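You operate a simulated robot arm through the tools that you are given. There is no shell and no other tool. Be economical: measure what you need, move in short steps, check, and stop when the job is done.

You are at the controls of a simulated two-armed robot. One attempt, no reset.

TASK
Couple the hose to spigot 1 and draw off the dust patch.
Fine: open the yellow gate, run the fan till the patch is gone, then fan off and gate shut; the blue gate stays shut.

It is judged by the outcome, as a careful person would: the job done as asked, and still so three seconds after it is handed in. It fails if anything else is knocked over, pushed out of place, dropped, spilled or broken.

THE ROBOT
Two 7-joint arms with fingered hands on one trunk, on a base that drives. Base frame: it is fixed to the floor where the robot stands at the start and does not move with it; the origin is under the middle of the robot, x ahead of it, y to its left, z up. Lengths are in cm, angles in rad, forces in N, time in s.
The left shoulder is at the start at [7, 14.2, 111.4], the right one opposite. With the tool pointing down near the work surface each hand reaches from about 44 to 80 cm from the robot's upright axis, wherever it stands, measured 20 degrees to its own side. Places, roughly: dust cyclone [150, 0, 90]; dust fan switch [110, -30, 110]; dust patch [50, 0, 90]; number one spigot gate [80, 0, 90]; number two spigot gate [90, 0, 90]; spigot 1 [80, 10, 100]. Payload 3.6 kg a hand.
Tool frame (each hand has its own): the origin (TCP) lies between the finger pads and is the grasp point; the fingertips stand 2.5 cm ahead of it; z points along the fingers, y is the line along which they close. Largest opening 8.8 cm; the body of the gripper starts 2.9 cm behind the TCP. The gripper is a hand of 5 fingers: y runs from the thumb to the fingers, the wrist lies at [-1.3, -9.7, -16.2] in the tool frame, and closing takes about 1.5 s.
Orientation is that of the tool frame in the base frame, as a unit quaternion [w, x, y, z]. With the fingers straight down and the wrist toward the robot, the tool's x, y and z point along [0, 1, 0], [1, 0, 0] and [0, 0, -1] of the base frame.

THE INTERFACE
- The arms move only by the tool nudge_tool. It takes "left_steps", "right_steps" or both (then of equal length, played together; a hand with none holds still); each is a list of rows, each a list of 6 numbers: the shift along the base's x, y, z in units of 50 mm (1.0 is 50 mm), then the turn, a rotation vector about the base's x, y, z in units of 5 degrees (1.0 is 5 degrees). In form: [[tx, ty, tz, rx, ry, rz], ...]. A call has 1 to 8 rows; each row shifts and turns the commanded pose from where the row before left it. "left_claw" and "right_claw" are, for a hand that has rows, the closure in counts, from 0 (fully open) to 255 (shut), set as the call begins (left out, the last holds). A call with a number of a shift or a turn outside -1 to 1 is refused whole. Each row takes 0.2 s and may step no farther than 5 cm and 0.15 rad from the row before; otherwise, or with a gripper value out of range, the whole call is refused. A pose out of reach is approached as far as the arm can. The call stops where the force on the tool passes 40 N (or 10 N more than at its start, if that is more) or the arm is blocked; 0.2 s more then pass. Each finger travels about 7.2 cm/s and halts on what it meets, pressing with about 25 N; the grip force reading is that of the motor and also rises with nothing between the fingers. The clock runs only during rows and for 0.2 s after the last one: add rows that do not move to give the fingers time. It gives the time, the measured TCP pose, the force on the tool (base axes), the opening and the grip force at its end, in the units of the frame above (readings bear some noise), with the torque about the TCP (base axes, N m) and any sound that the robot's microphone picked up.
- Cameras (640 x 400 px; columns grow to the right, rows downward): "scene" is now at [14.44, -0.11, 135.71]; the picture's right is [-0.01, -1.00, 0.00], its down [-0.40, 0.00, -0.92] and it looks along [0.92, -0.01, -0.40] (base axes); focal length 234 px, centre (320, 200). "left" rides on the left gripper at [-5.9, -7.9, -10.5] in its tool frame; the picture's right is [-0.73, -0.32, 0.61], its down [0.62, -0.68, 0.38] and it looks along [0.29, 0.66, 0.70] (tool axes); focal length 234 px, centre (320, 200). "right" rides on the right gripper at [5.9, -7.9, -10.5] in its tool frame; the picture's right is [-0.73, 0.32, -0.61], its down [-0.62, -0.68, 0.38] and it looks along [-0.29, 0.66, 0.70] (tool axes); focal length 234 px, centre (320, 200). There is no depth. A picture from a camera that has moved, and an enlarged one, comes with that camera's place and axes in the base frame and with its lens.
- get_image(camera): a new picture of that camera. No time passes.
- slide_trunk(by): slides the trunk up (or, below 0, down) by that many cm; the arms and the scene camera ride with it, the base frame stays. It gives what a move gives, with no picture.
- drive_base(legs): drives the robot by 1 to 6 legs, each [ahead, left, turn to the left] in cm, cm and rad, along the robot's own axes; the way and the turn of a leg run together, so that a leg with both is an arc; at most 150 cm and 3.142 rad a leg. The arms and the cameras ride along, it lands a little off, and it stops where it bumps. It gives what a move gives.
- curl_fingers(index, middle, ring, little, thumb_bend, thumb_turn, hand): sets how far each is bent, from 0 (flat) to 100 (curled in); at 30 the hand is open as for a grip, at 70 the pads meet at the TCP. One left out holds its place. A second passes; each finger stops where it meets its share of the squeeze, and holds until it gets a number again. A gripper value or a shape takes the hand back. It gives what a move gives, with no picture; readings hold the bend of each and the force on index, middle, ring, little, thumb and palm. thumb_turn goes from beside the hand (0) to across from the fingers (100), as for a grip.
- preshape(shape, hand): the hand has 5 fingers and takes this shape, open, in about a second: jaw (thumb against the fingers, like two jaws); tri (thumb and two fingers); tip (a fingertip pinch); poke (one finger out to press); point (the index stretched); flat (the hand flat); cup (the hand cupped); fist (a fist). The gripper value then closes the fingers along that shape, each until it touches; the sizes above hold for jaw. It gives what a move gives, with no picture.
- pan_tilt(pan, tilt): turns the head with the scene camera to pan (to the left, within 1.501 rad either way) and tilt (down, from -0.506 to 1.204), counted from straight ahead of the robot. It gives what a move gives.
- enlarge(camera, box): a new picture of the part [left, top, right, bottom] of that camera's present view, enlarged. No time passes.
- sign_off(): hands the job in; it is judged then, once.

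Work in short steps. Places have to be worked out from the pictures, the camera data and where the tool is seen: move nearer, look again, correct. Check each grasp and each placing, and mend what went wrong. You have 120 turns and 92 pictures in all, those below and enlarged ones among them. Open the grippers and draw the arms clear of the work before you hand the job in, unless the task says otherwise; then end with one line.

The tools are called after "Request:" by a JSON object that holds its "name" and its "arguments". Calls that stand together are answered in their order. nudge_tool: Moves the arms, as the interface text tells. Its arguments: {"type":"object","properties":{"left_steps":{"type":"array"},"left_claw":{"type":"number"},"right_steps":{"type":"array"},"right_claw":{"type":"number"}},"required":[]} The other tools are called the same way: slide_trunk (by) slides the trunk up or down; preshape (shape, hand) gives the hand a shape; curl_fingers (index, middle, ring, little, thumb_bend, thumb_turn, hand) moves the fingers one by one; drive_base (legs) drives the base; pan_tilt (pan, tilt) turns the head that bears the scene camera; get_image (camera) takes a picture; enlarge (camera, box) takes an enlarged picture of a part of a camera's view; sign_off () hands the job in.

At the start:

```text
clock: 0.0
left_ee_pos: [43.7, 16.33, 128.61]
left_tcp_rot: [0.0, 0.707, 0.707, 0.001]
left_ft_force: [0.3, 0.1, 0.5]
left_torque: [-0.01, -0.03, -0.02]
left_gripper_width: 8.78
left_grasp_force: 0.0
left_shape: jaw
left_bend: [30.0, 30.0, 30.0, 30.0, 30.0, 98.0]
left_finger forces: [0.0, 0.1, 0.0, 0.0, 0.0, 0.0]
right_ee_pos: [50.42, -26.35, 124.04]
right_tcp_rot: [-0.001, 0.706, 0.708, 0.001]
right_ft_force: [0.0, -0.3, -0.7]
right_torque: [0.0, -0.02, 0.02]
right_gripper_width: 8.79
right_grasp_force: 0.0
right_shape: jaw
right_bend: [30.0, 30.0, 30.0, 30.0, 30.0, 98.0]
right_finger forces: [0.0, 0.1, 0.0, 0.1, 0.1, 0.1]
trunk travel left (down, up): [-65.0, 29.0]
robot x, y, heading: [-0.49, -0.23, -0.002]
head pan, tilt: [-0.007, 0.414]
```

scene: 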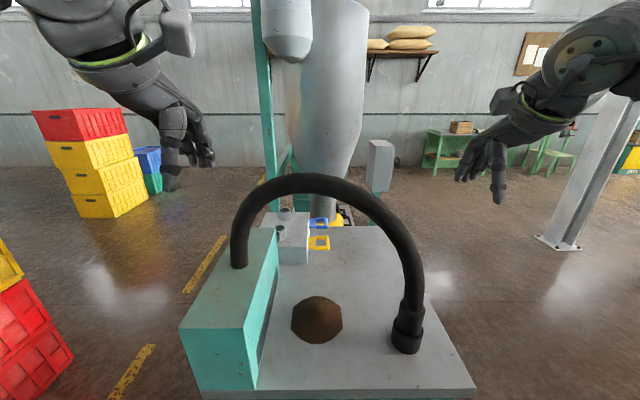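
right: 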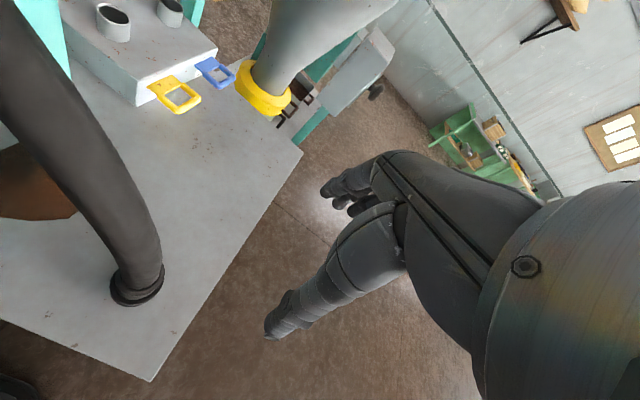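
left: 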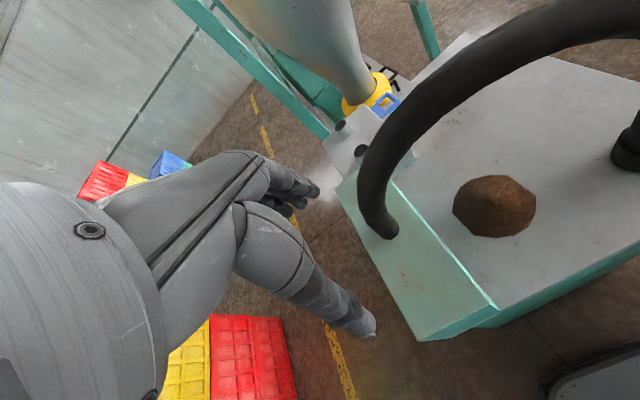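

The scene shows a table with a hose (free end at right), a box with two spigots, blue and yellow slide gates. I enlarge the key areas.

Request:
{"name": "enlarge", "arguments": {"camera": "scene", "box": [220, 180, 380, 280]}}

Request:
{"name": "enlarge", "arguments": {"camera": "scene", "box": [340, 120, 500, 220]}}

Request:
{"name": "enlarge", "arguments": {"camera": "right", "box": [80, 0, 400, 200]}}

Request:
{"name": "enlarge", "arguments": {"camera": "scene", "box": [340, 260, 500, 360]}}

```text
4.00 times, centred on (300, 230) of scene
camera zoom: at [14.44, -0.11, 135.71], right [-0.01, -1.0, 0.0], down [-0.4, 0.0, -0.92], along [0.92, -0.01, -0.4], focal length 937 px, centre (400, 80)
```

zoom: 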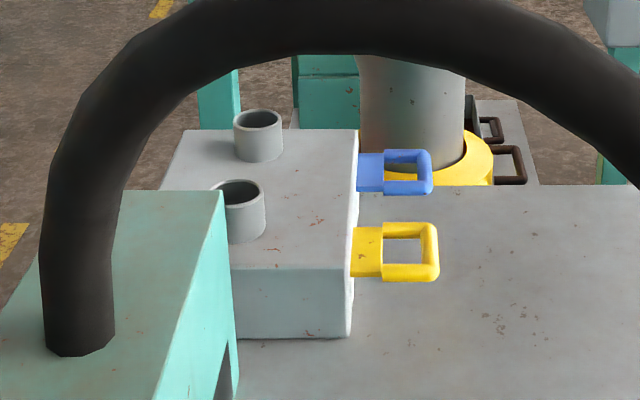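

```text
4.00 times, centred on (420, 170) of scene
camera zoom: at [14.44, -0.11, 135.71], right [-0.01, -1.0, 0.0], down [-0.4, 0.0, -0.92], along [0.92, -0.01, -0.4], focal length 937 px, centre (-80, 320)
```

zoom: 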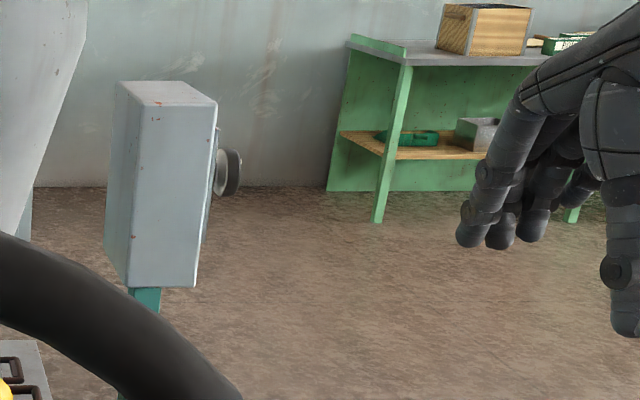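

```text
2.00 times, centred on (240, 100) of right
camera zoom: at [42.57, -20.4, 134.48], right [0.32, -0.73, 0.61], down [-0.68, -0.62, -0.38], along [0.66, -0.29, -0.7], focal length 468 px, centre (480, 400)
```

zoom: 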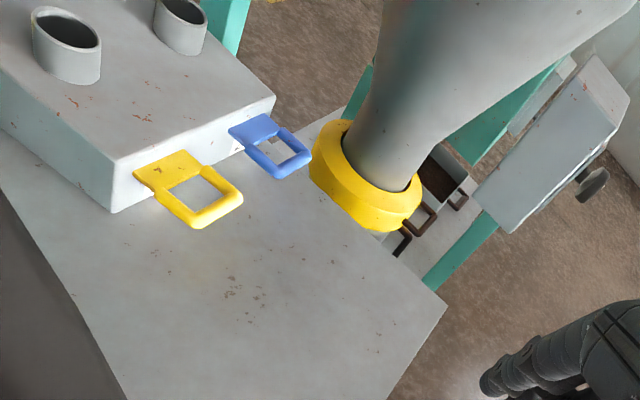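

```text
4.00 times, centred on (420, 310) of scene
camera zoom: at [14.44, -0.11, 135.71], right [-0.01, -1.0, 0.0], down [-0.4, 0.0, -0.92], along [0.92, -0.01, -0.4], focal length 937 px, centre (-80, -240)
```

zoom: 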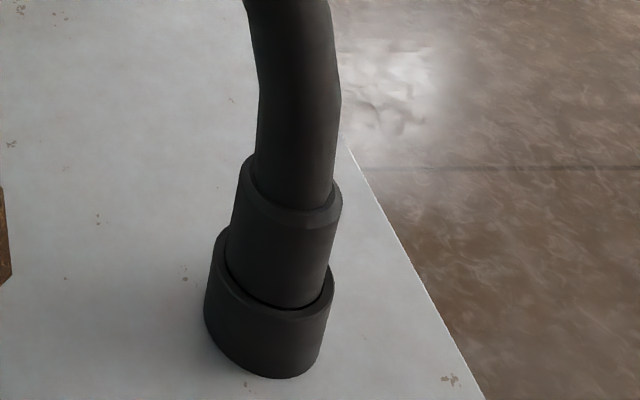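

I judge: cuff of hose end about [48.5,-18.5], z 88–98, diameter ~5–6; spigot 1 at ~[80,12], top z~98; hood x 39–68, y 11–25, top z~104. I will turn the right hand so its fingers point left (horizontal) while moving it away to the right.

Request:
{"name": "nudge_tool", "arguments": {"right_steps": [[0, -0.3, 0, 1, 0, 0], [0, -0.3, 0, 1, 0, 0], [0, -0.3, 0, 1, 0, 0], [0, -0.3, 0, 1, 0, 0], [0, -0.2, 0, 1, 0, 0], [0, -0.2, 0, 1, 0, 0], [0, -0.2, 0, 1, 0, 0], [0, -0.2, 0, 1, 0, 0]], "right_claw": 0}}

Request:
{"name": "nudge_tool", "arguments": {"right_steps": [[0, 0, 0, 1, 0, 0], [0, 0, 0, 1, 0, 0], [0, 0, -0.2, 1, 0, 0], [0, 0, -0.2, 1, 0, 0], [0, 0, -0.2, 1, 0, 0], [0, 0, -0.2, 1, 0, 0], [0, 0, -0.2, 1, 0, 0], [0, 0, -0.2, 1, 0, 0]]}}

Request:
{"name": "nudge_tool", "arguments": {"right_steps": [[0, 0, -0.2, 1, 0, 0], [0, 0, -0.2, 1, 0, 0], [0, 0, -0.2, 0, 0, -1], [0, 0, -0.2, 0, 0, -1], [0, 0, -0.2, 0, 0, -1], [0, 0, -0.2, 0, 0, -1], [0, 0, 0, 0, 0, 0]]}}

Request:
{"name": "get_image", "arguments": {"camera": "right"}}

Request:
{"name": "get_image", "arguments": {"camera": "scene"}}

```text
clock: 1.8
left_ee_pos: [43.64, 16.37, 128.63]
left_tcp_rot: [0.0, 0.707, 0.708, 0.0]
left_ft_force: [-0.2, -0.6, 0.0]
left_torque: [0.02, 0.02, -0.02]
left_gripper_width: 8.77
left_grasp_force: 0.1
left_shape: jaw
left_bend: [30.0, 30.0, 30.0, 30.0, 30.0, 98.0]
left_finger forces: [0.0, 0.0, 0.0, 0.1, 0.1, 0.0]
right_ee_pos: [50.45, -36.43, 123.88]
right_tcp_rot: [-0.243, 0.664, 0.665, 0.243]
right_ft_force: [0.0, 0.0, 0.6]
right_torque: [0.04, 0.0, 0.02]
right_gripper_width: 8.79
right_grasp_force: 0.0
right_shape: jaw
right_bend: [30.0, 30.0, 30.0, 30.0, 30.0, 98.0]
right_finger forces: [0.1, 0.1, 0.0, 0.0, 0.0, 0.0]
trunk travel left (down, up): [-65.0, 29.0]
robot x, y, heading: [-0.25, -0.41, -0.001]
head pan, tilt: [-0.007, 0.414]
```

```text
clock: 3.6
left_ee_pos: [43.64, 16.27, 128.69]
left_tcp_rot: [0.0, 0.707, 0.707, 0.0]
left_ft_force: [0.5, 0.4, 0.0]
left_torque: [-0.03, 0.01, -0.01]
left_gripper_width: 8.78
left_grasp_force: 0.0
left_shape: jaw
left_bend: [30.0, 30.0, 30.0, 30.0, 30.0, 98.0]
left_finger forces: [0.0, 0.0, 0.0, 0.0, 0.0, 0.0]
right_ee_pos: [50.54, -36.42, 117.98]
right_tcp_rot: [-0.455, 0.541, 0.541, 0.456]
right_ft_force: [-0.1, 0.2, -0.2]
right_torque: [-0.02, -0.01, -0.01]
right_gripper_width: 8.75
right_grasp_force: 0.0
right_shape: jaw
right_bend: [30.0, 30.0, 30.0, 30.0, 30.0, 98.0]
right_finger forces: [0.0, 0.0, 0.0, 0.0, 0.0, 0.0]
trunk travel left (down, up): [-65.0, 29.0]
robot x, y, heading: [-0.03, -0.13, -0.002]
head pan, tilt: [-0.007, 0.414]
```

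```text
clock: 5.2
left_ee_pos: [43.72, 16.31, 128.69]
left_tcp_rot: [0.001, 0.706, 0.708, -0.001]
left_ft_force: [0.0, 0.6, -0.1]
left_torque: [-0.01, 0.03, -0.01]
left_gripper_width: 8.77
left_grasp_force: 0.0
left_shape: jaw
left_bend: [30.0, 30.0, 30.0, 30.0, 30.0, 98.0]
left_finger forces: [0.0, 0.0, 0.0, 0.1, 0.1, 0.0]
right_ee_pos: [50.25, -36.33, 112.37]
right_tcp_rot: [-0.406, 0.579, 0.405, 0.58]
right_ft_force: [-0.1, 0.6, -0.1]
right_torque: [0.03, -0.07, -0.01]
right_gripper_width: 8.77
right_grasp_force: 0.1
right_shape: jaw
right_bend: [30.0, 30.0, 30.0, 30.0, 30.0, 98.0]
right_finger forces: [0.1, 0.1, 0.1, 0.0, 0.1, 0.0]
right hand out of reach, approached as far as the arm can: row 2
trunk travel left (down, up): [-65.0, 29.0]
robot x, y, heading: [-0.19, 0.07, -0.0]
head pan, tilt: [-0.007, 0.414]
```

```text
84 pictures are left
camera right: at [39.31, -43.4, 118.25], right [0.1, -0.68, -0.73], down [-0.51, 0.59, -0.62], along [0.86, 0.43, -0.29], focal length 234 px, centre (320, 200)
```

right: 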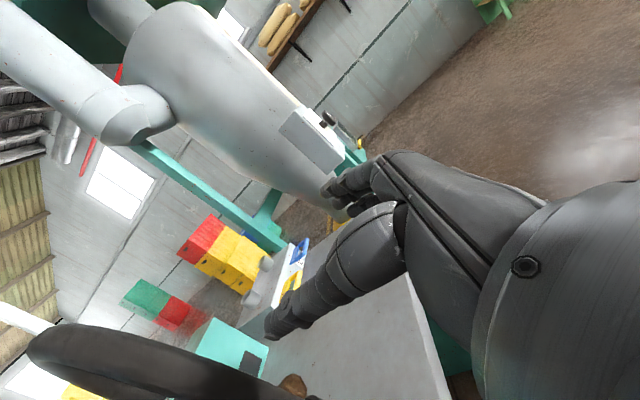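

```text
83 pictures are left
camera scene: at [14.47, -0.12, 135.7], right [-0.01, -1.0, 0.0], down [-0.4, 0.0, -0.92], along [0.92, -0.01, -0.4], focal length 234 px, centre (320, 200)
```

scene: 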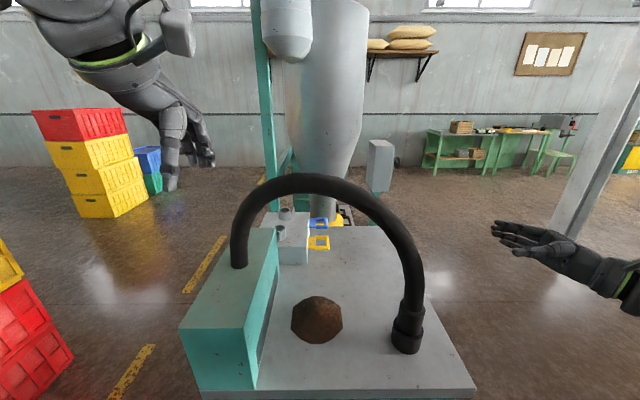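

Hand is horizontal with fingers pointing left-forward. I move down/back to the pre-grasp point ~[42.5,-36,97] beside the cuff, and look.

Request:
{"name": "nudge_tool", "arguments": {"right_steps": [[-0.4, 0, -0.75, 0, 0, 0], [-0.4, 0, -0.75, 0, 0, 0], [-0.4, 0, -0.75, 0, 0, 0], [-0.4, 0, -0.75, 0, 0, 0], [0, 0, 0, 0, 0, 0]]}}

Request:
{"name": "get_image", "arguments": {"camera": "scene"}}

Request:
{"name": "get_image", "arguments": {"camera": "right"}}

```text
clock: 6.4
left_ee_pos: [43.82, 16.32, 128.73]
left_tcp_rot: [0.0, 0.707, 0.707, 0.0]
left_ft_force: [0.3, -0.6, 0.6]
left_torque: [-0.01, 0.0, -0.01]
left_gripper_width: 8.76
left_grasp_force: 0.1
left_shape: jaw
left_bend: [30.0, 30.0, 30.0, 30.0, 30.0, 98.0]
left_finger forces: [0.1, 0.0, 0.0, 0.0, 0.0, 0.1]
right_ee_pos: [42.22, -36.31, 97.47]
right_tcp_rot: [-0.406, 0.579, 0.406, 0.579]
right_ft_force: [0.5, 0.4, -0.7]
right_torque: [0.01, -0.02, -0.02]
right_gripper_width: 8.77
right_grasp_force: 0.2
right_shape: jaw
right_bend: [30.0, 30.0, 30.0, 30.0, 30.0, 98.0]
right_finger forces: [0.0, 0.1, 0.1, 0.1, 0.0, 0.0]
trunk travel left (down, up): [-65.0, 29.0]
robot x, y, heading: [-0.15, 0.14, -0.001]
head pan, tilt: [-0.007, 0.414]
```

```text
82 pictures are left
camera scene: at [14.47, -0.12, 135.71], right [-0.01, -1.0, 0.0], down [-0.4, 0.0, -0.92], along [0.92, -0.01, -0.4], focal length 234 px, centre (320, 200)
```

scene: 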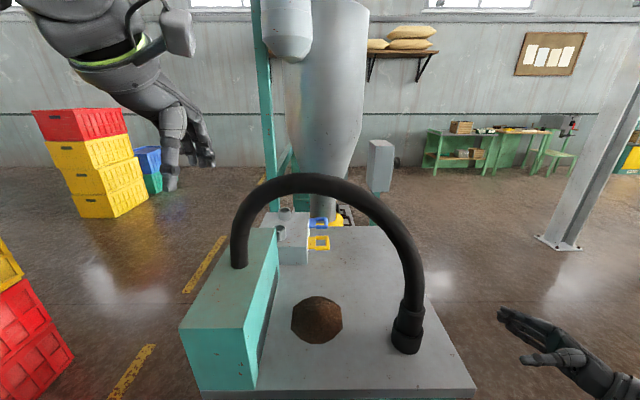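

```text
81 pictures are left
camera right: at [31.2, -43.43, 103.33], right [0.1, -0.68, -0.73], down [-0.51, 0.59, -0.62], along [0.86, 0.43, -0.29], focal length 234 px, centre (320, 200)
```

right: 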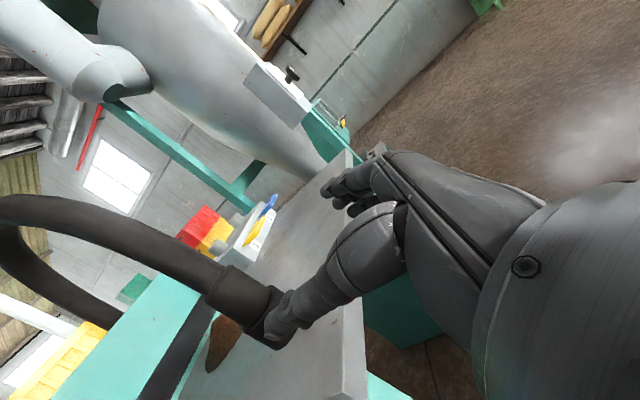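

Cuff axis estimated at [47.5,-18.5] from both views. Approach ~12 cm along the tool axis with slight sideways correction, dropping to z≈95.5, then look.

Request:
{"name": "nudge_tool", "arguments": {"right_steps": [[-0.2, 0.08, -0.2, 0, 0, 0], [0.17, 0.47, -0.2, 0, 0, 0], [0.17, 0.47, 0, 0, 0, 0], [0.17, 0.47, 0, 0, 0, 0], [0.17, 0.47, 0, 0, 0, 0], [0.17, 0.47, 0, 0, 0, 0], [0, 0, 0, 0, 0, 0]]}}

Request:
{"name": "enlarge", "arguments": {"camera": "scene", "box": [340, 240, 500, 340]}}

Request:
{"name": "get_image", "arguments": {"camera": "right"}}

```text
clock: 8.0
left_ee_pos: [43.66, 16.37, 128.76]
left_tcp_rot: [0.0, 0.706, 0.708, 0.001]
left_ft_force: [-0.1, 0.0, -0.5]
left_torque: [0.0, 0.0, -0.01]
left_gripper_width: 8.75
left_grasp_force: 0.0
left_shape: jaw
left_bend: [30.0, 30.0, 30.0, 30.0, 30.0, 98.0]
left_finger forces: [0.0, 0.0, 0.0, 0.0, 0.0, 0.0]
right_ee_pos: [45.46, -24.19, 95.48]
right_tcp_rot: [-0.406, 0.578, 0.406, 0.58]
right_ft_force: [-0.1, 0.0, 0.4]
right_torque: [0.0, -0.02, -0.02]
right_gripper_width: 8.75
right_grasp_force: 0.1
right_shape: jaw
right_bend: [30.0, 30.0, 30.0, 30.0, 30.0, 98.0]
right_finger forces: [0.1, 0.0, 0.1, 0.0, 0.0, 0.0]
trunk travel left (down, up): [-65.0, 29.0]
robot x, y, heading: [0.05, -0.25, -0.0]
head pan, tilt: [-0.007, 0.414]
```

```text
4.00 times, centred on (420, 290) of scene
camera zoom: at [14.42, -0.14, 135.71], right [-0.01, -1.0, 0.0], down [-0.4, 0.0, -0.92], along [0.92, -0.01, -0.4], focal length 937 px, centre (-80, -160)
```

zoom: 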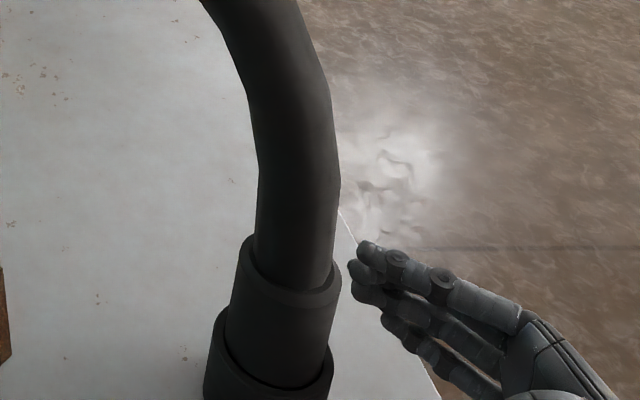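

```text
79 pictures are left
camera right: at [34.47, -31.22, 101.3], right [0.1, -0.68, -0.73], down [-0.51, 0.59, -0.62], along [0.86, 0.43, -0.29], focal length 234 px, centre (320, 200)
```

right: 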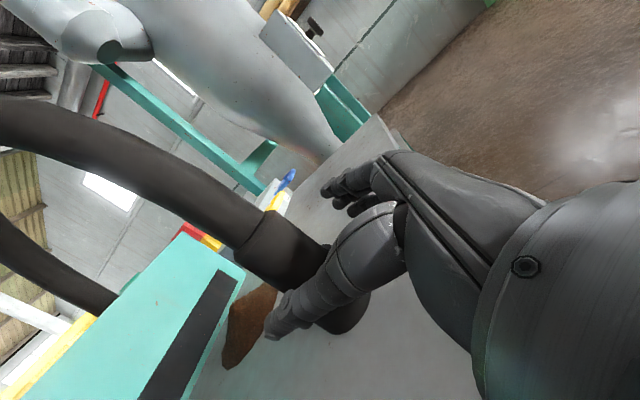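

On line. Advance the last 6 cm to put the cuff at the TCP.

Request:
{"name": "nudge_tool", "arguments": {"right_steps": [[0.15, 0.38, 0, 0, 0, 0], [0.15, 0.38, 0, 0, 0, 0], [0.15, 0.38, 0, 0, 0, 0], [0, 0, 0, 0, 0, 0]]}}

Request:
{"name": "enlarge", "arguments": {"camera": "scene", "box": [340, 240, 500, 340]}}

Request:
{"name": "get_image", "arguments": {"camera": "right"}}

```text
clock: 9.0
left_ee_pos: [43.66, 16.39, 128.85]
left_tcp_rot: [0.0, 0.706, 0.708, 0.0]
left_ft_force: [-0.3, -0.4, -0.5]
left_torque: [-0.02, -0.01, 0.01]
left_gripper_width: 8.77
left_grasp_force: 0.1
left_shape: jaw
left_bend: [30.0, 30.0, 30.0, 30.0, 30.0, 98.0]
left_finger forces: [0.0, 0.1, 0.0, 0.1, 0.0, 0.1]
right_ee_pos: [47.72, -18.42, 95.42]
right_tcp_rot: [-0.406, 0.578, 0.407, 0.58]
right_ft_force: [0.3, 0.0, -0.2]
right_torque: [0.0, 0.04, 0.0]
right_gripper_width: 8.76
right_grasp_force: 0.1
right_shape: jaw
right_bend: [30.0, 30.0, 30.0, 30.0, 30.0, 98.0]
right_finger forces: [0.0, 0.0, 0.0, 0.1, 0.0, 0.0]
trunk travel left (down, up): [-65.0, 29.0]
robot x, y, heading: [0.01, 0.13, -0.001]
head pan, tilt: [-0.007, 0.414]
```

```text
4.00 times, centred on (420, 290) of scene
camera zoom: at [14.41, -0.14, 135.71], right [-0.01, -1.0, 0.0], down [-0.4, 0.0, -0.92], along [0.92, -0.01, -0.4], focal length 937 px, centre (-80, -160)
```

zoom: 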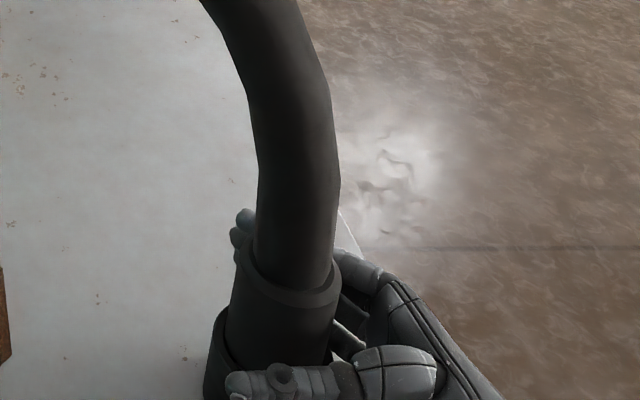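

```text
77 pictures are left
camera right: at [36.74, -25.52, 101.3], right [0.1, -0.68, -0.73], down [-0.51, 0.59, -0.62], along [0.86, 0.43, -0.29], focal length 234 px, centre (320, 200)
```

right: 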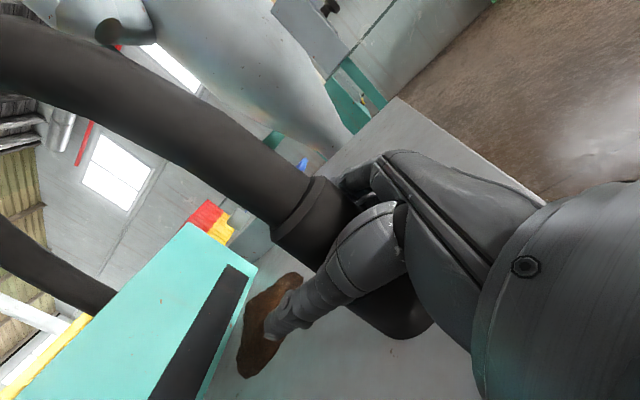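

The cuff sits between thumb and fingers. Close the hand on it and wait.

Request:
{"name": "nudge_tool", "arguments": {"right_steps": [[0, 0, 0, 0, 0, 0], [0, 0, 0, 0, 0, 0], [0, 0, 0, 0, 0, 0], [0, 0, 0, 0, 0, 0], [0, 0, 0, 0, 0, 0], [0, 0, 0, 0, 0, 0], [0, 0, 0, 0, 0, 0], [0, 0, 0, 0, 0, 0]], "right_claw": 255}}

Request:
{"name": "enlarge", "arguments": {"camera": "scene", "box": [340, 240, 500, 340]}}

```text
clock: 10.8
left_ee_pos: [43.56, 16.5, 128.77]
left_tcp_rot: [-0.001, 0.706, 0.708, 0.0]
left_ft_force: [-0.2, -0.3, -0.1]
left_torque: [0.01, -0.02, -0.01]
left_gripper_width: 8.78
left_grasp_force: 0.1
left_shape: jaw
left_bend: [30.0, 30.0, 30.0, 30.0, 30.0, 98.0]
left_finger forces: [0.0, 0.1, 0.0, 0.1, 0.0, 0.0]
right_ee_pos: [47.64, -18.49, 95.44]
right_tcp_rot: [-0.405, 0.579, 0.406, 0.58]
right_ft_force: [0.8, 1.1, 2.0]
right_torque: [-0.05, -0.07, 0.01]
right_gripper_width: 3.19
right_grasp_force: 24.7
right_shape: jaw
right_bend: [75.0, 53.0, 48.0, 33.0, 77.0, 100.0]
right_finger forces: [14.0, 4.1, 2.7, 2.0, 20.6, 0.0]
trunk travel left (down, up): [-65.0, 29.0]
robot x, y, heading: [0.09, 0.16, 0.002]
head pan, tilt: [-0.007, 0.414]
```

```text
4.00 times, centred on (420, 290) of scene
camera zoom: at [14.43, -0.08, 135.71], right [-0.01, -1.0, 0.0], down [-0.4, 0.0, -0.92], along [0.92, -0.01, -0.4], focal length 937 px, centre (-80, -160)
```

zoom: 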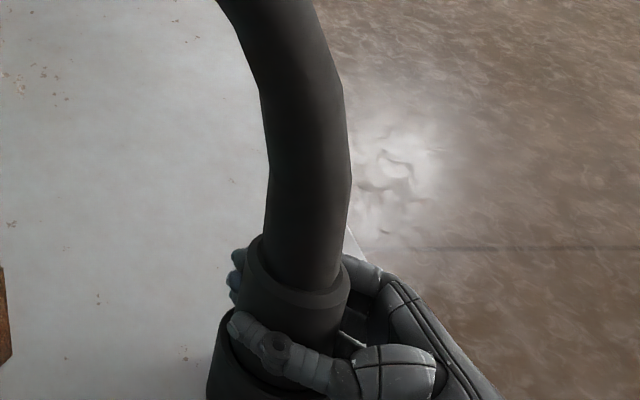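

Grip holds (25 N). Lift 6 cm slowly and check the hose follows.

Request:
{"name": "nudge_tool", "arguments": {"right_steps": [[0, 0, 0.3, 0, 0, 0], [0, 0, 0.3, 0, 0, 0], [0, 0, 0.3, 0, 0, 0], [0, 0, 0.3, 0, 0, 0], [0, 0, 0, 0, 0, 0]]}}

Request:
{"name": "get_image", "arguments": {"camera": "scene"}}

```text
clock: 12.0
left_ee_pos: [43.7, 16.37, 128.68]
left_tcp_rot: [0.0, 0.707, 0.708, 0.0]
left_ft_force: [-0.1, 0.6, 1.0]
left_torque: [0.01, -0.01, -0.02]
left_gripper_width: 8.75
left_grasp_force: 0.1
left_shape: jaw
left_bend: [30.0, 30.0, 30.0, 30.0, 30.0, 98.0]
left_finger forces: [0.0, 0.0, 0.1, 0.0, 0.0, 0.1]
right_ee_pos: [47.83, -18.34, 101.47]
right_tcp_rot: [-0.406, 0.579, 0.405, 0.58]
right_ft_force: [-0.2, -0.1, -1.3]
right_torque: [0.0, -0.03, 0.0]
right_gripper_width: 3.2
right_grasp_force: 25.3
right_shape: jaw
right_bend: [75.0, 53.0, 48.0, 34.0, 77.0, 100.0]
right_finger forces: [14.0, 4.0, 2.6, 1.9, 20.8, 0.1]
trunk travel left (down, up): [-65.0, 29.0]
robot x, y, heading: [-0.03, -0.04, 0.004]
head pan, tilt: [-0.007, 0.414]
```

```text
75 pictures are left
camera scene: at [14.46, -0.13, 135.71], right [-0.01, -1.0, 0.0], down [-0.4, 0.0, -0.92], along [0.92, -0.01, -0.4], focal length 234 px, centre (320, 200)
```

scene: 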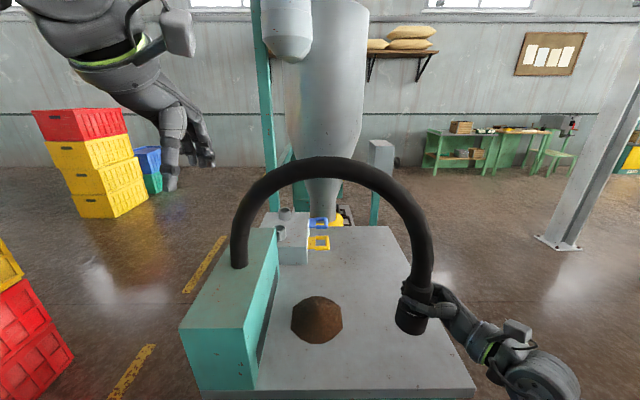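

The hose follows, cuff hangs ~7 cm below the TCP. Move left hand away to the left/up, and carry the cuff forward-left in an elevated path.

Request:
{"name": "nudge_tool", "arguments": {"right_steps": [[0.2, 0.1, 0.3, 0, 0, 0], [0.3, 0.15, 0.3, 0, 0, 0], [0.4, 0.2, 0.3, 0, 0, 0], [0.4, 0.2, 0.3, 0, 0, 0], [0.4, 0.2, 0.3, 0, 0, 0], [0.4, 0.2, 0.3, 0, 0, 0], [0.4, 0.2, 0.2, 0, 0, 0], [0, 0, 0, 0, 0, 0]], "left_steps": [[-0.2, 0.5, 0.2, 0, 0, 0], [-0.2, 0.5, 0.2, 0, 0, 0], [-0.2, 0.5, 0.2, 0, 0, 0], [-0.2, 0.5, 0.2, 0, 0, 0], [0, 0.5, 0, 0, 0, 0], [0, 0, 0, 0, 0, 0], [0, 0, 0, 0, 0, 0], [0, 0, 0, 0, 0, 0]]}}

Request:
{"name": "get_image", "arguments": {"camera": "scene"}}

```text
clock: 13.8
left_ee_pos: [39.6, 28.83, 132.69]
left_tcp_rot: [0.0, 0.707, 0.707, 0.0]
left_ft_force: [0.5, -0.1, -1.0]
left_torque: [0.0, -0.01, 0.02]
left_gripper_width: 8.78
left_grasp_force: 0.0
left_shape: jaw
left_bend: [30.0, 30.0, 30.0, 30.0, 30.0, 98.0]
left_finger forces: [0.0, 0.0, 0.1, 0.1, 0.0, 0.0]
right_ee_pos: [60.35, -12.22, 111.38]
right_tcp_rot: [-0.406, 0.579, 0.405, 0.579]
right_ft_force: [0.5, 0.0, -1.4]
right_torque: [0.0, 0.03, -0.01]
right_gripper_width: 3.18
right_grasp_force: 25.2
right_shape: jaw
right_bend: [75.0, 53.0, 48.0, 34.0, 77.0, 100.0]
right_finger forces: [14.2, 4.0, 2.7, 2.0, 20.5, 0.0]
trunk travel left (down, up): [-65.0, 29.0]
robot x, y, heading: [-0.07, -0.12, 0.001]
head pan, tilt: [-0.007, 0.414]
```

```text
74 pictures are left
camera scene: at [14.45, -0.13, 135.71], right [-0.01, -1.0, 0.0], down [-0.4, 0.0, -0.92], along [0.92, -0.01, -0.4], focal length 234 px, centre (320, 200)
```

scene: 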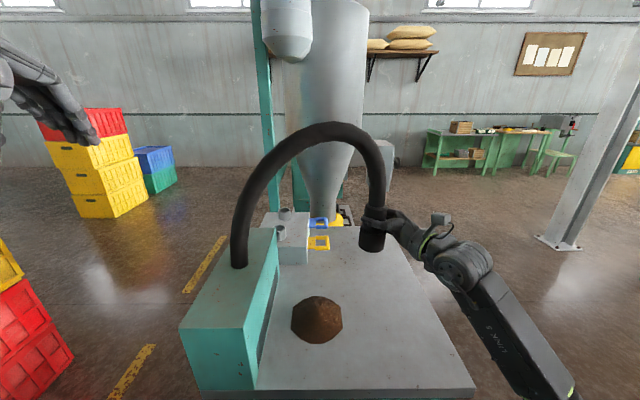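

Going well, forces small. Continue toward a point short of the spigot.

Request:
{"name": "nudge_tool", "arguments": {"right_steps": [[0.4, 0.4, 0, 0, 0, 0], [0.4, 0.4, 0, 0, 0, 0], [0.4, 0.4, 0, 0, 0, 0], [0.4, 0.4, 0, 0, 0, 0], [0.4, 0.5, 0, 0, 0, 0], [0.3, 0.5, 0, 0, 0, 0], [0.3, 0.5, 0, 0, 0, 0], [0, 0, 0, 0, 0, 0]]}}

Request:
{"name": "get_image", "arguments": {"camera": "scene"}}

Request:
{"name": "get_image", "arguments": {"camera": "right"}}

```text
clock: 15.6
left_ee_pos: [39.77, 28.88, 132.72]
left_tcp_rot: [0.0, 0.707, 0.707, 0.0]
left_ft_force: [-0.2, -0.7, 1.1]
left_torque: [0.0, -0.02, -0.03]
left_gripper_width: 8.77
left_grasp_force: 0.1
left_shape: jaw
left_bend: [30.0, 30.0, 30.0, 30.0, 30.0, 98.0]
left_finger forces: [0.0, 0.0, 0.0, 0.1, 0.0, 0.0]
right_ee_pos: [73.17, 3.4, 111.4]
right_tcp_rot: [-0.406, 0.578, 0.405, 0.58]
right_ft_force: [-0.6, 0.2, -0.1]
right_torque: [-0.01, 0.02, -0.02]
right_gripper_width: 3.18
right_grasp_force: 24.8
right_shape: jaw
right_bend: [75.0, 53.0, 49.0, 34.0, 77.0, 100.0]
right_finger forces: [14.0, 3.8, 2.6, 2.1, 20.3, 0.0]
trunk travel left (down, up): [-65.0, 29.0]
robot x, y, heading: [0.27, -0.05, -0.001]
head pan, tilt: [-0.007, 0.414]
```

```text
73 pictures are left
camera scene: at [14.46, -0.18, 135.71], right [-0.01, -1.0, 0.0], down [-0.4, 0.0, -0.92], along [0.92, -0.01, -0.4], focal length 234 px, centre (320, 200)
```

scene: 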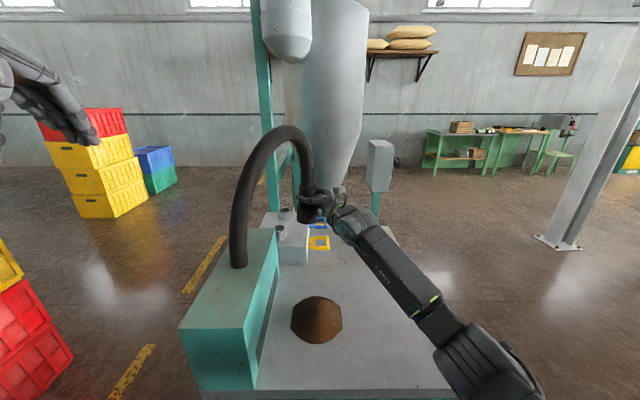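

```text
72 pictures are left
camera right: at [62.19, -3.78, 117.27], right [0.1, -0.68, -0.73], down [-0.51, 0.59, -0.62], along [0.86, 0.43, -0.29], focal length 234 px, centre (320, 200)
```

right: 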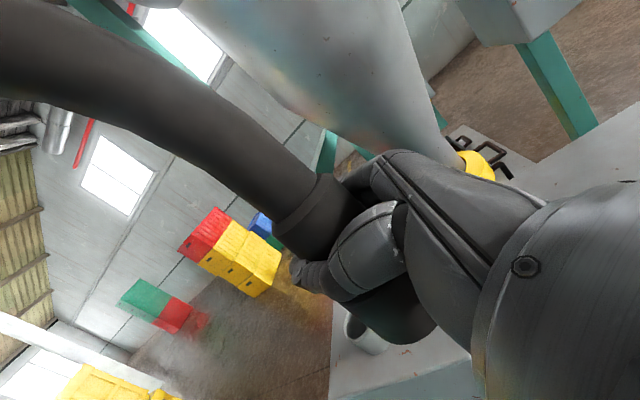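

I need precise spigot position; enlarge views.

Request:
{"name": "enlarge", "arguments": {"camera": "right", "box": [280, 260, 480, 385]}}

Request:
{"name": "enlarge", "arguments": {"camera": "scene", "box": [250, 180, 346, 240]}}

Request:
{"name": "get_image", "arguments": {"camera": "left"}}

```text
3.20 times, centred on (380, 322) of right
camera zoom: at [62.19, -3.78, 117.27], right [0.1, -0.68, -0.73], down [-0.51, 0.59, -0.62], along [0.86, 0.43, -0.29], focal length 749 px, centre (128, -192)
```

zoom: 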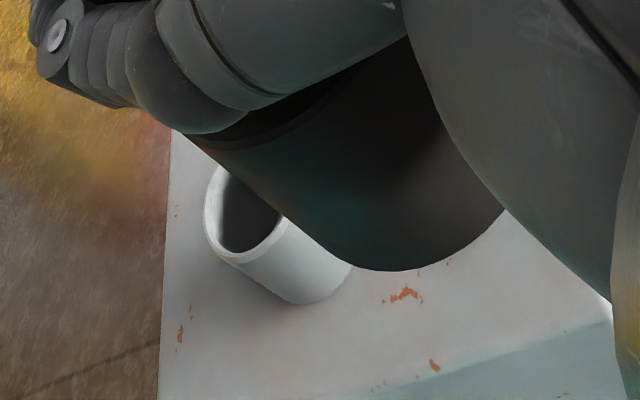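

```text
6.67 times, centred on (298, 210) of scene
camera zoom: at [14.46, -0.18, 135.71], right [-0.01, -1.0, 0.0], down [-0.4, 0.0, -0.92], along [0.92, -0.01, -0.4], focal length 1562 px, centre (467, 133)
```

zoom: 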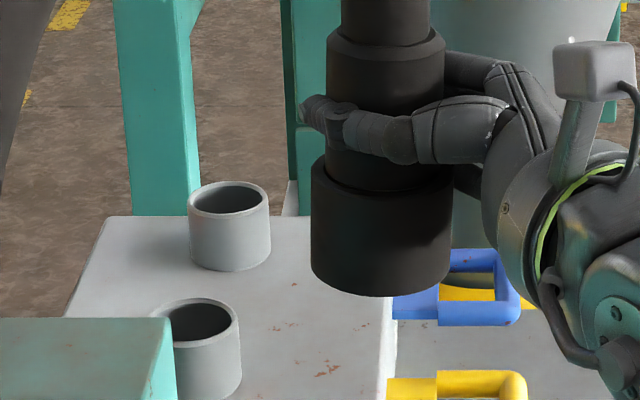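

```text
69 pictures are left
camera left: at [31.9, 23.04, 143.19], right [-0.32, -0.73, -0.61], down [-0.68, 0.62, -0.38], along [0.66, 0.29, -0.7], focal length 234 px, centre (320, 200)
```

left: 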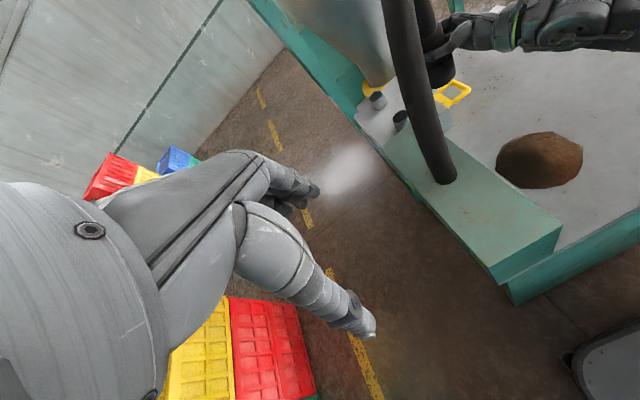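

Triangulated spigot 1 rim centre ≈ [76.6,11.7,99.3]; cuff bottom centre ≈ [73.1,3.15,103.5], i.e. ~8 cm below the TCP. Shift by (+3.5,+8.5) at this height and look again.

Request:
{"name": "nudge_tool", "arguments": {"right_steps": [[0.2, 0.35, 0.1, 0, 0, 0], [0.2, 0.35, 0.1, 0, 0, 0], [0.1, 0.35, 0, 0, 0, 0], [0.1, 0.35, 0, 0, 0, 0], [0.1, 0.3, 0, 0, 0, 0], [0, 0, 0, 0, 0, 0]]}}

Request:
{"name": "enlarge", "arguments": {"camera": "right", "box": [280, 260, 480, 385]}}

Request:
{"name": "enlarge", "arguments": {"camera": "scene", "box": [250, 180, 346, 240]}}

Request:
{"name": "enlarge", "arguments": {"camera": "left", "box": [340, 50, 500, 150]}}

```text
clock: 17.0
left_ee_pos: [39.7, 28.77, 132.78]
left_tcp_rot: [0.001, 0.707, 0.707, 0.001]
left_ft_force: [-0.9, -0.8, -0.5]
left_torque: [0.02, -0.03, 0.02]
left_gripper_width: 8.77
left_grasp_force: 0.1
left_shape: jaw
left_bend: [30.0, 30.0, 30.0, 30.0, 30.0, 98.0]
left_finger forces: [0.1, 0.1, 0.0, 0.1, 0.0, 0.0]
right_ee_pos: [76.75, 11.84, 112.46]
right_tcp_rot: [-0.405, 0.579, 0.407, 0.579]
right_ft_force: [-0.5, -0.4, -1.6]
right_torque: [-0.03, 0.03, 0.01]
right_gripper_width: 3.16
right_grasp_force: 24.7
right_shape: jaw
right_bend: [75.0, 54.0, 49.0, 34.0, 77.0, 100.0]
right_finger forces: [14.2, 3.8, 2.5, 2.3, 20.2, 0.1]
trunk travel left (down, up): [-65.0, 29.0]
robot x, y, heading: [-0.08, -0.34, -0.004]
head pan, tilt: [-0.007, 0.414]
```

```text
3.20 times, centred on (380, 322) of right
camera zoom: at [65.77, 4.71, 118.24], right [0.1, -0.68, -0.73], down [-0.51, 0.59, -0.62], along [0.86, 0.43, -0.29], focal length 749 px, centre (128, -192)
```

zoom: 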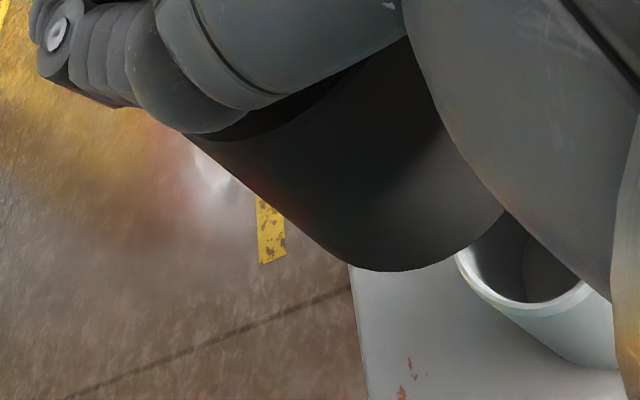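

```text
6.67 times, centred on (298, 210) of scene
camera zoom: at [14.49, -0.14, 135.7], right [-0.01, -1.0, 0.0], down [-0.4, 0.0, -0.92], along [0.92, -0.01, -0.4], focal length 1562 px, centre (467, 133)
```

zoom: 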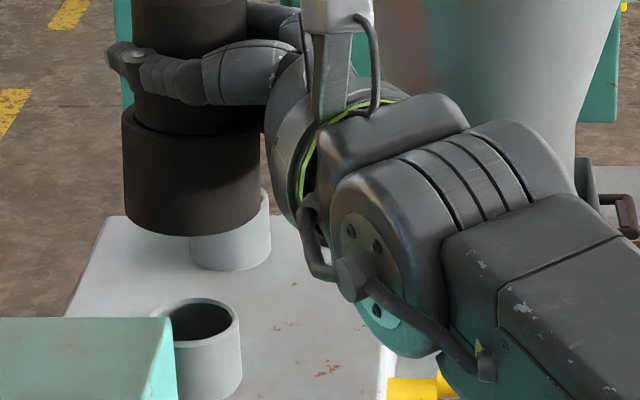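

```text
4.00 times, centred on (420, 100) of left
camera zoom: at [31.93, 23.08, 143.17], right [-0.32, -0.73, -0.61], down [-0.68, 0.62, -0.38], along [0.66, 0.29, -0.7], focal length 937 px, centre (-80, 600)
```

zoom: 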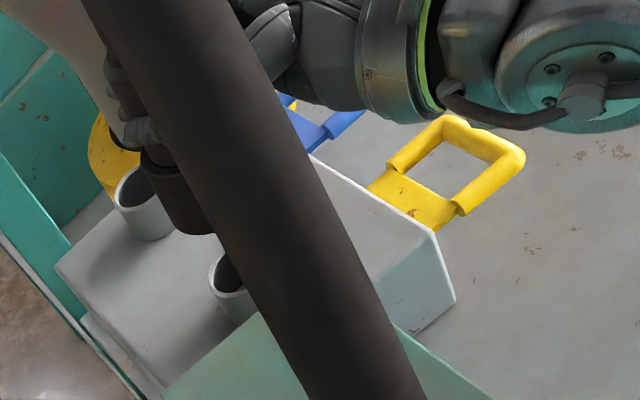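

Estimates agree within ~3 mm: cuff ≈ [76.95,11.65], spigot ≈ [76.8,11.8]. Lower 4 cm and check alignment up close.

Request:
{"name": "nudge_tool", "arguments": {"right_steps": [[0, 0.02, -0.2, 0, 0, 0], [0, 0, -0.2, 0, 0, 0], [0, 0, -0.2, 0, 0, 0], [0, 0, -0.2, 0, 0, 0], [0, 0, 0, 0, 0, 0]]}}

Request:
{"name": "enlarge", "arguments": {"camera": "right", "box": [280, 260, 480, 385]}}

Request:
{"name": "enlarge", "arguments": {"camera": "scene", "box": [250, 180, 346, 240]}}

```text
clock: 18.2
left_ee_pos: [39.76, 28.83, 132.79]
left_tcp_rot: [0.0, 0.707, 0.708, 0.0]
left_ft_force: [1.3, 0.3, -0.9]
left_torque: [-0.01, 0.01, -0.01]
left_gripper_width: 8.78
left_grasp_force: 0.2
left_shape: jaw
left_bend: [30.0, 30.0, 30.0, 30.0, 30.0, 98.0]
left_finger forces: [0.0, 0.1, 0.0, 0.0, 0.0, 0.0]
right_ee_pos: [76.79, 11.97, 108.49]
right_tcp_rot: [-0.406, 0.579, 0.405, 0.579]
right_ft_force: [0.4, -0.2, -1.7]
right_torque: [0.0, -0.04, -0.03]
right_gripper_width: 3.17
right_grasp_force: 25.0
right_shape: jaw
right_bend: [75.0, 54.0, 49.0, 34.0, 77.0, 100.0]
right_finger forces: [14.2, 3.7, 2.5, 2.1, 20.2, 0.0]
trunk travel left (down, up): [-65.0, 29.0]
robot x, y, heading: [0.16, 0.07, -0.002]
head pan, tilt: [-0.007, 0.414]
```

```text
3.20 times, centred on (380, 322) of right
camera zoom: at [65.78, 4.84, 114.31], right [0.1, -0.68, -0.73], down [-0.51, 0.59, -0.62], along [0.86, 0.43, -0.29], focal length 749 px, centre (128, -192)
```

zoom: 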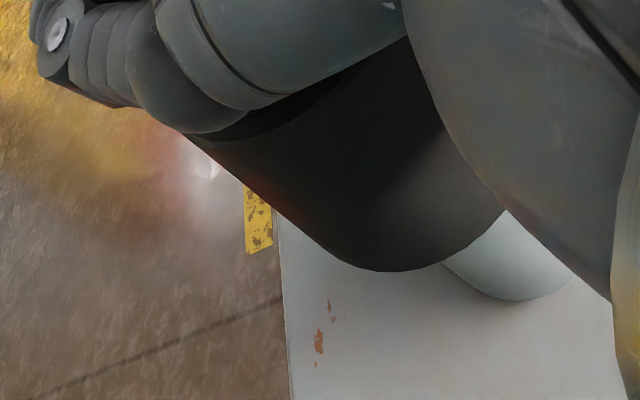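

```text
6.67 times, centred on (298, 210) of scene
camera zoom: at [14.47, -0.1, 135.7], right [-0.01, -1.0, 0.0], down [-0.4, 0.0, -0.92], along [0.92, -0.01, -0.4], focal length 1562 px, centre (467, 133)
```

zoom: 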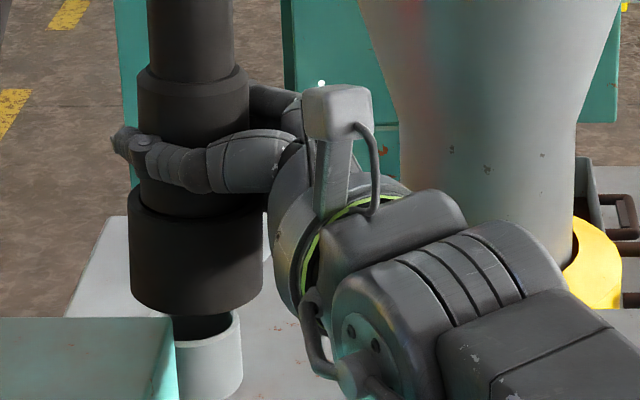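

Alignment looks within ~2 mm. Descend slowly another 4 cm, halting on force.

Request:
{"name": "nudge_tool", "arguments": {"right_steps": [[0, 0, -0.1, 0, 0, 0], [0, 0, -0.1, 0, 0, 0], [0, 0, -0.1, 0, 0, 0], [0, 0, -0.1, 0, 0, 0], [0, 0, -0.1, 0, 0, 0], [0, 0, -0.1, 0, 0, 0], [0, 0, -0.1, 0, 0, 0], [0, 0, 0, 0, 0, 0]]}}

Request:
{"name": "enlarge", "arguments": {"camera": "right", "box": [280, 260, 480, 385]}}

Request:
{"name": "enlarge", "arguments": {"camera": "scene", "box": [250, 180, 346, 240]}}

```text
clock: 20.0
left_ee_pos: [39.04, 28.79, 132.94]
left_tcp_rot: [0.002, 0.707, 0.708, 0.001]
left_ft_force: [-0.7, 0.6, -0.1]
left_torque: [0.03, 0.02, 0.02]
left_gripper_width: 8.73
left_grasp_force: 0.1
left_shape: jaw
left_bend: [30.0, 30.0, 30.0, 30.0, 30.0, 98.0]
left_finger forces: [0.1, 0.1, 0.0, 0.1, 0.0, 0.1]
right_ee_pos: [76.12, 12.07, 105.55]
right_tcp_rot: [-0.405, 0.575, 0.408, 0.582]
right_ft_force: [0.0, 2.0, 27.6]
right_torque: [-0.09, -0.79, 0.07]
right_gripper_width: 3.15
right_grasp_force: 24.4
right_shape: jaw
right_bend: [75.0, 54.0, 47.0, 31.0, 77.0, 100.0]
right_finger forces: [12.4, 5.1, 8.7, 2.9, 22.2, 0.0]
trunk travel left (down, up): [-65.0, 29.0]
robot x, y, heading: [-0.23, -0.18, 0.006]
head pan, tilt: [-0.007, 0.414]
```

```text
3.20 times, centred on (380, 322) of right
camera zoom: at [65.18, 4.86, 111.32], right [0.11, -0.68, -0.73], down [-0.5, 0.59, -0.63], along [0.86, 0.43, -0.28], focal length 749 px, centre (128, -192)
```

zoom: 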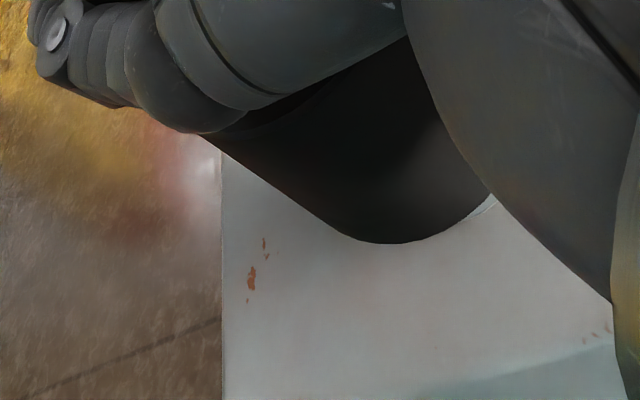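

```text
6.67 times, centred on (298, 210) of scene
camera zoom: at [13.79, -0.12, 135.81], right [-0.01, -1.0, 0.0], down [-0.4, 0.0, -0.92], along [0.92, -0.01, -0.4], focal length 1562 px, centre (467, 133)
```

zoom: 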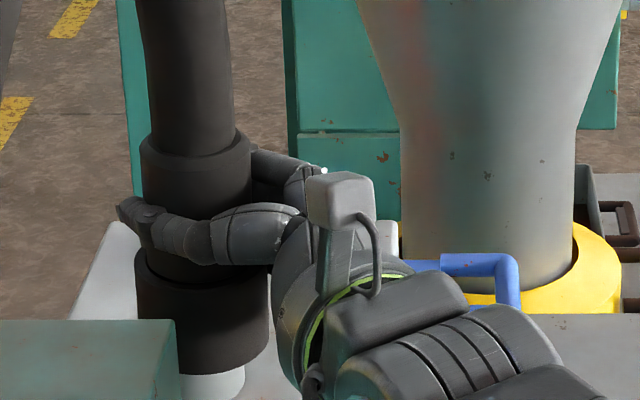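

There is ~27 N upward reaction and the cuff slipped ~0.6 cm in the grip; it may be partly seated or resting on the rim. Look from the left camera too.

Request:
{"name": "enlarge", "arguments": {"camera": "left", "box": [340, 50, 500, 150]}}

Request:
{"name": "get_image", "arguments": {"camera": "scene"}}

```text
4.00 times, centred on (420, 100) of left
camera zoom: at [31.19, 23.11, 143.38], right [-0.32, -0.73, -0.61], down [-0.68, 0.62, -0.39], along [0.66, 0.29, -0.69], focal length 937 px, centre (-80, 600)
```

zoom: 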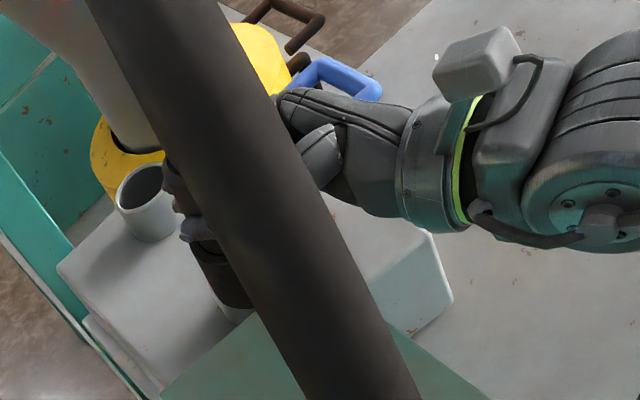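

```text
60 pictures are left
camera scene: at [13.79, -0.12, 135.81], right [-0.01, -1.0, 0.0], down [-0.4, 0.0, -0.92], along [0.92, -0.01, -0.4], focal length 234 px, centre (320, 200)
```

scene: 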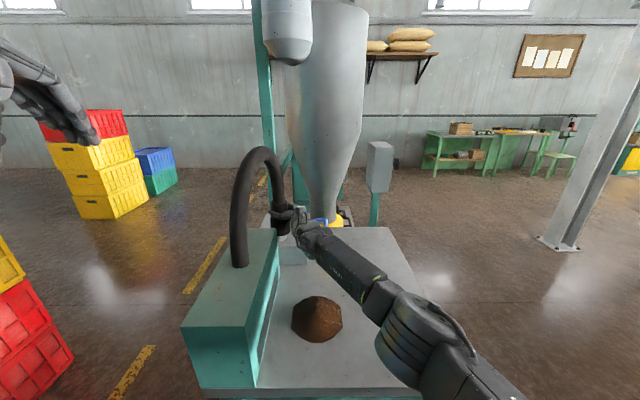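

The left view shows the collar already over the spigot's upper part (friction fit). Push a bit further while watching the force.

Request:
{"name": "nudge_tool", "arguments": {"right_steps": [[0, 0, -0.1, 0, 0, 0], [0, 0, -0.1, 0, 0, 0], [0, 0, -0.1, 0, 0, 0], [0, 0, 0, 0, 0, 0]]}}

Request:
{"name": "enlarge", "arguments": {"camera": "scene", "box": [250, 180, 346, 240]}}

Request:
{"name": "enlarge", "arguments": {"camera": "left", "box": [340, 50, 500, 150]}}

```text
clock: 20.5
left_ee_pos: [39.36, 28.75, 132.87]
left_tcp_rot: [0.001, 0.706, 0.708, 0.001]
left_ft_force: [-0.2, -0.1, 0.0]
left_torque: [-0.03, 0.03, 0.04]
left_gripper_width: 8.78
left_grasp_force: 0.0
left_shape: jaw
left_bend: [30.0, 30.0, 30.0, 30.0, 30.0, 98.0]
left_finger forces: [0.0, 0.1, 0.0, 0.0, 0.0, 0.1]
right_ee_pos: [76.45, 12.06, 105.4]
right_tcp_rot: [-0.406, 0.57, 0.408, 0.586]
right_ft_force: [-3.3, 0.1, 31.1]
right_torque: [-0.18, -0.64, 0.0]
right_gripper_width: 3.18
right_grasp_force: 25.4
right_shape: jaw
right_bend: [75.0, 54.0, 47.0, 31.0, 77.0, 99.0]
right_finger forces: [14.4, 4.1, 12.5, 2.4, 20.8, 0.1]
trunk travel left (down, up): [-65.0, 29.0]
robot x, y, heading: [-0.62, 0.08, -0.001]
head pan, tilt: [-0.007, 0.414]
stopped in row 2 (right hand): the force on the tool passed its limit (the readings are from after the stop); the commanded pose is now the measured one
```

```text
6.67 times, centred on (298, 210) of scene
camera zoom: at [14.03, -0.17, 135.75], right [-0.01, -1.0, 0.0], down [-0.4, 0.0, -0.92], along [0.92, -0.01, -0.4], focal length 1562 px, centre (467, 133)
```

zoom: 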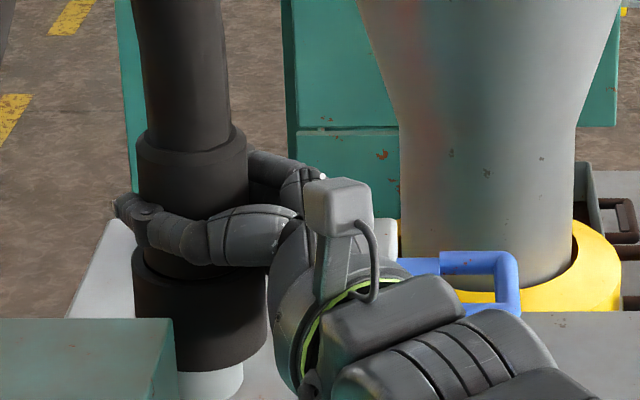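

```text
4.00 times, centred on (420, 100) of left
camera zoom: at [31.45, 23.05, 143.28], right [-0.32, -0.73, -0.61], down [-0.68, 0.62, -0.39], along [0.66, 0.29, -0.69], focal length 937 px, centre (-80, 600)
```

zoom: 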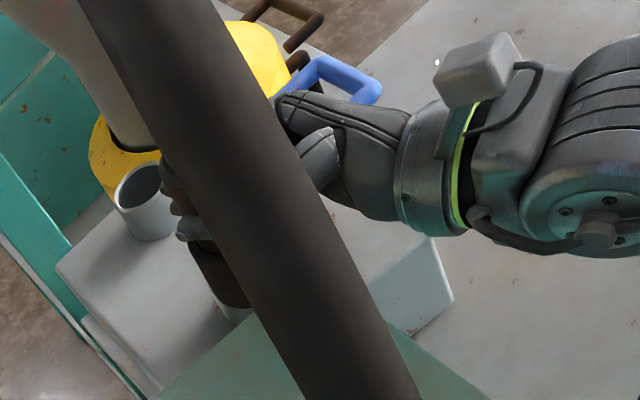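

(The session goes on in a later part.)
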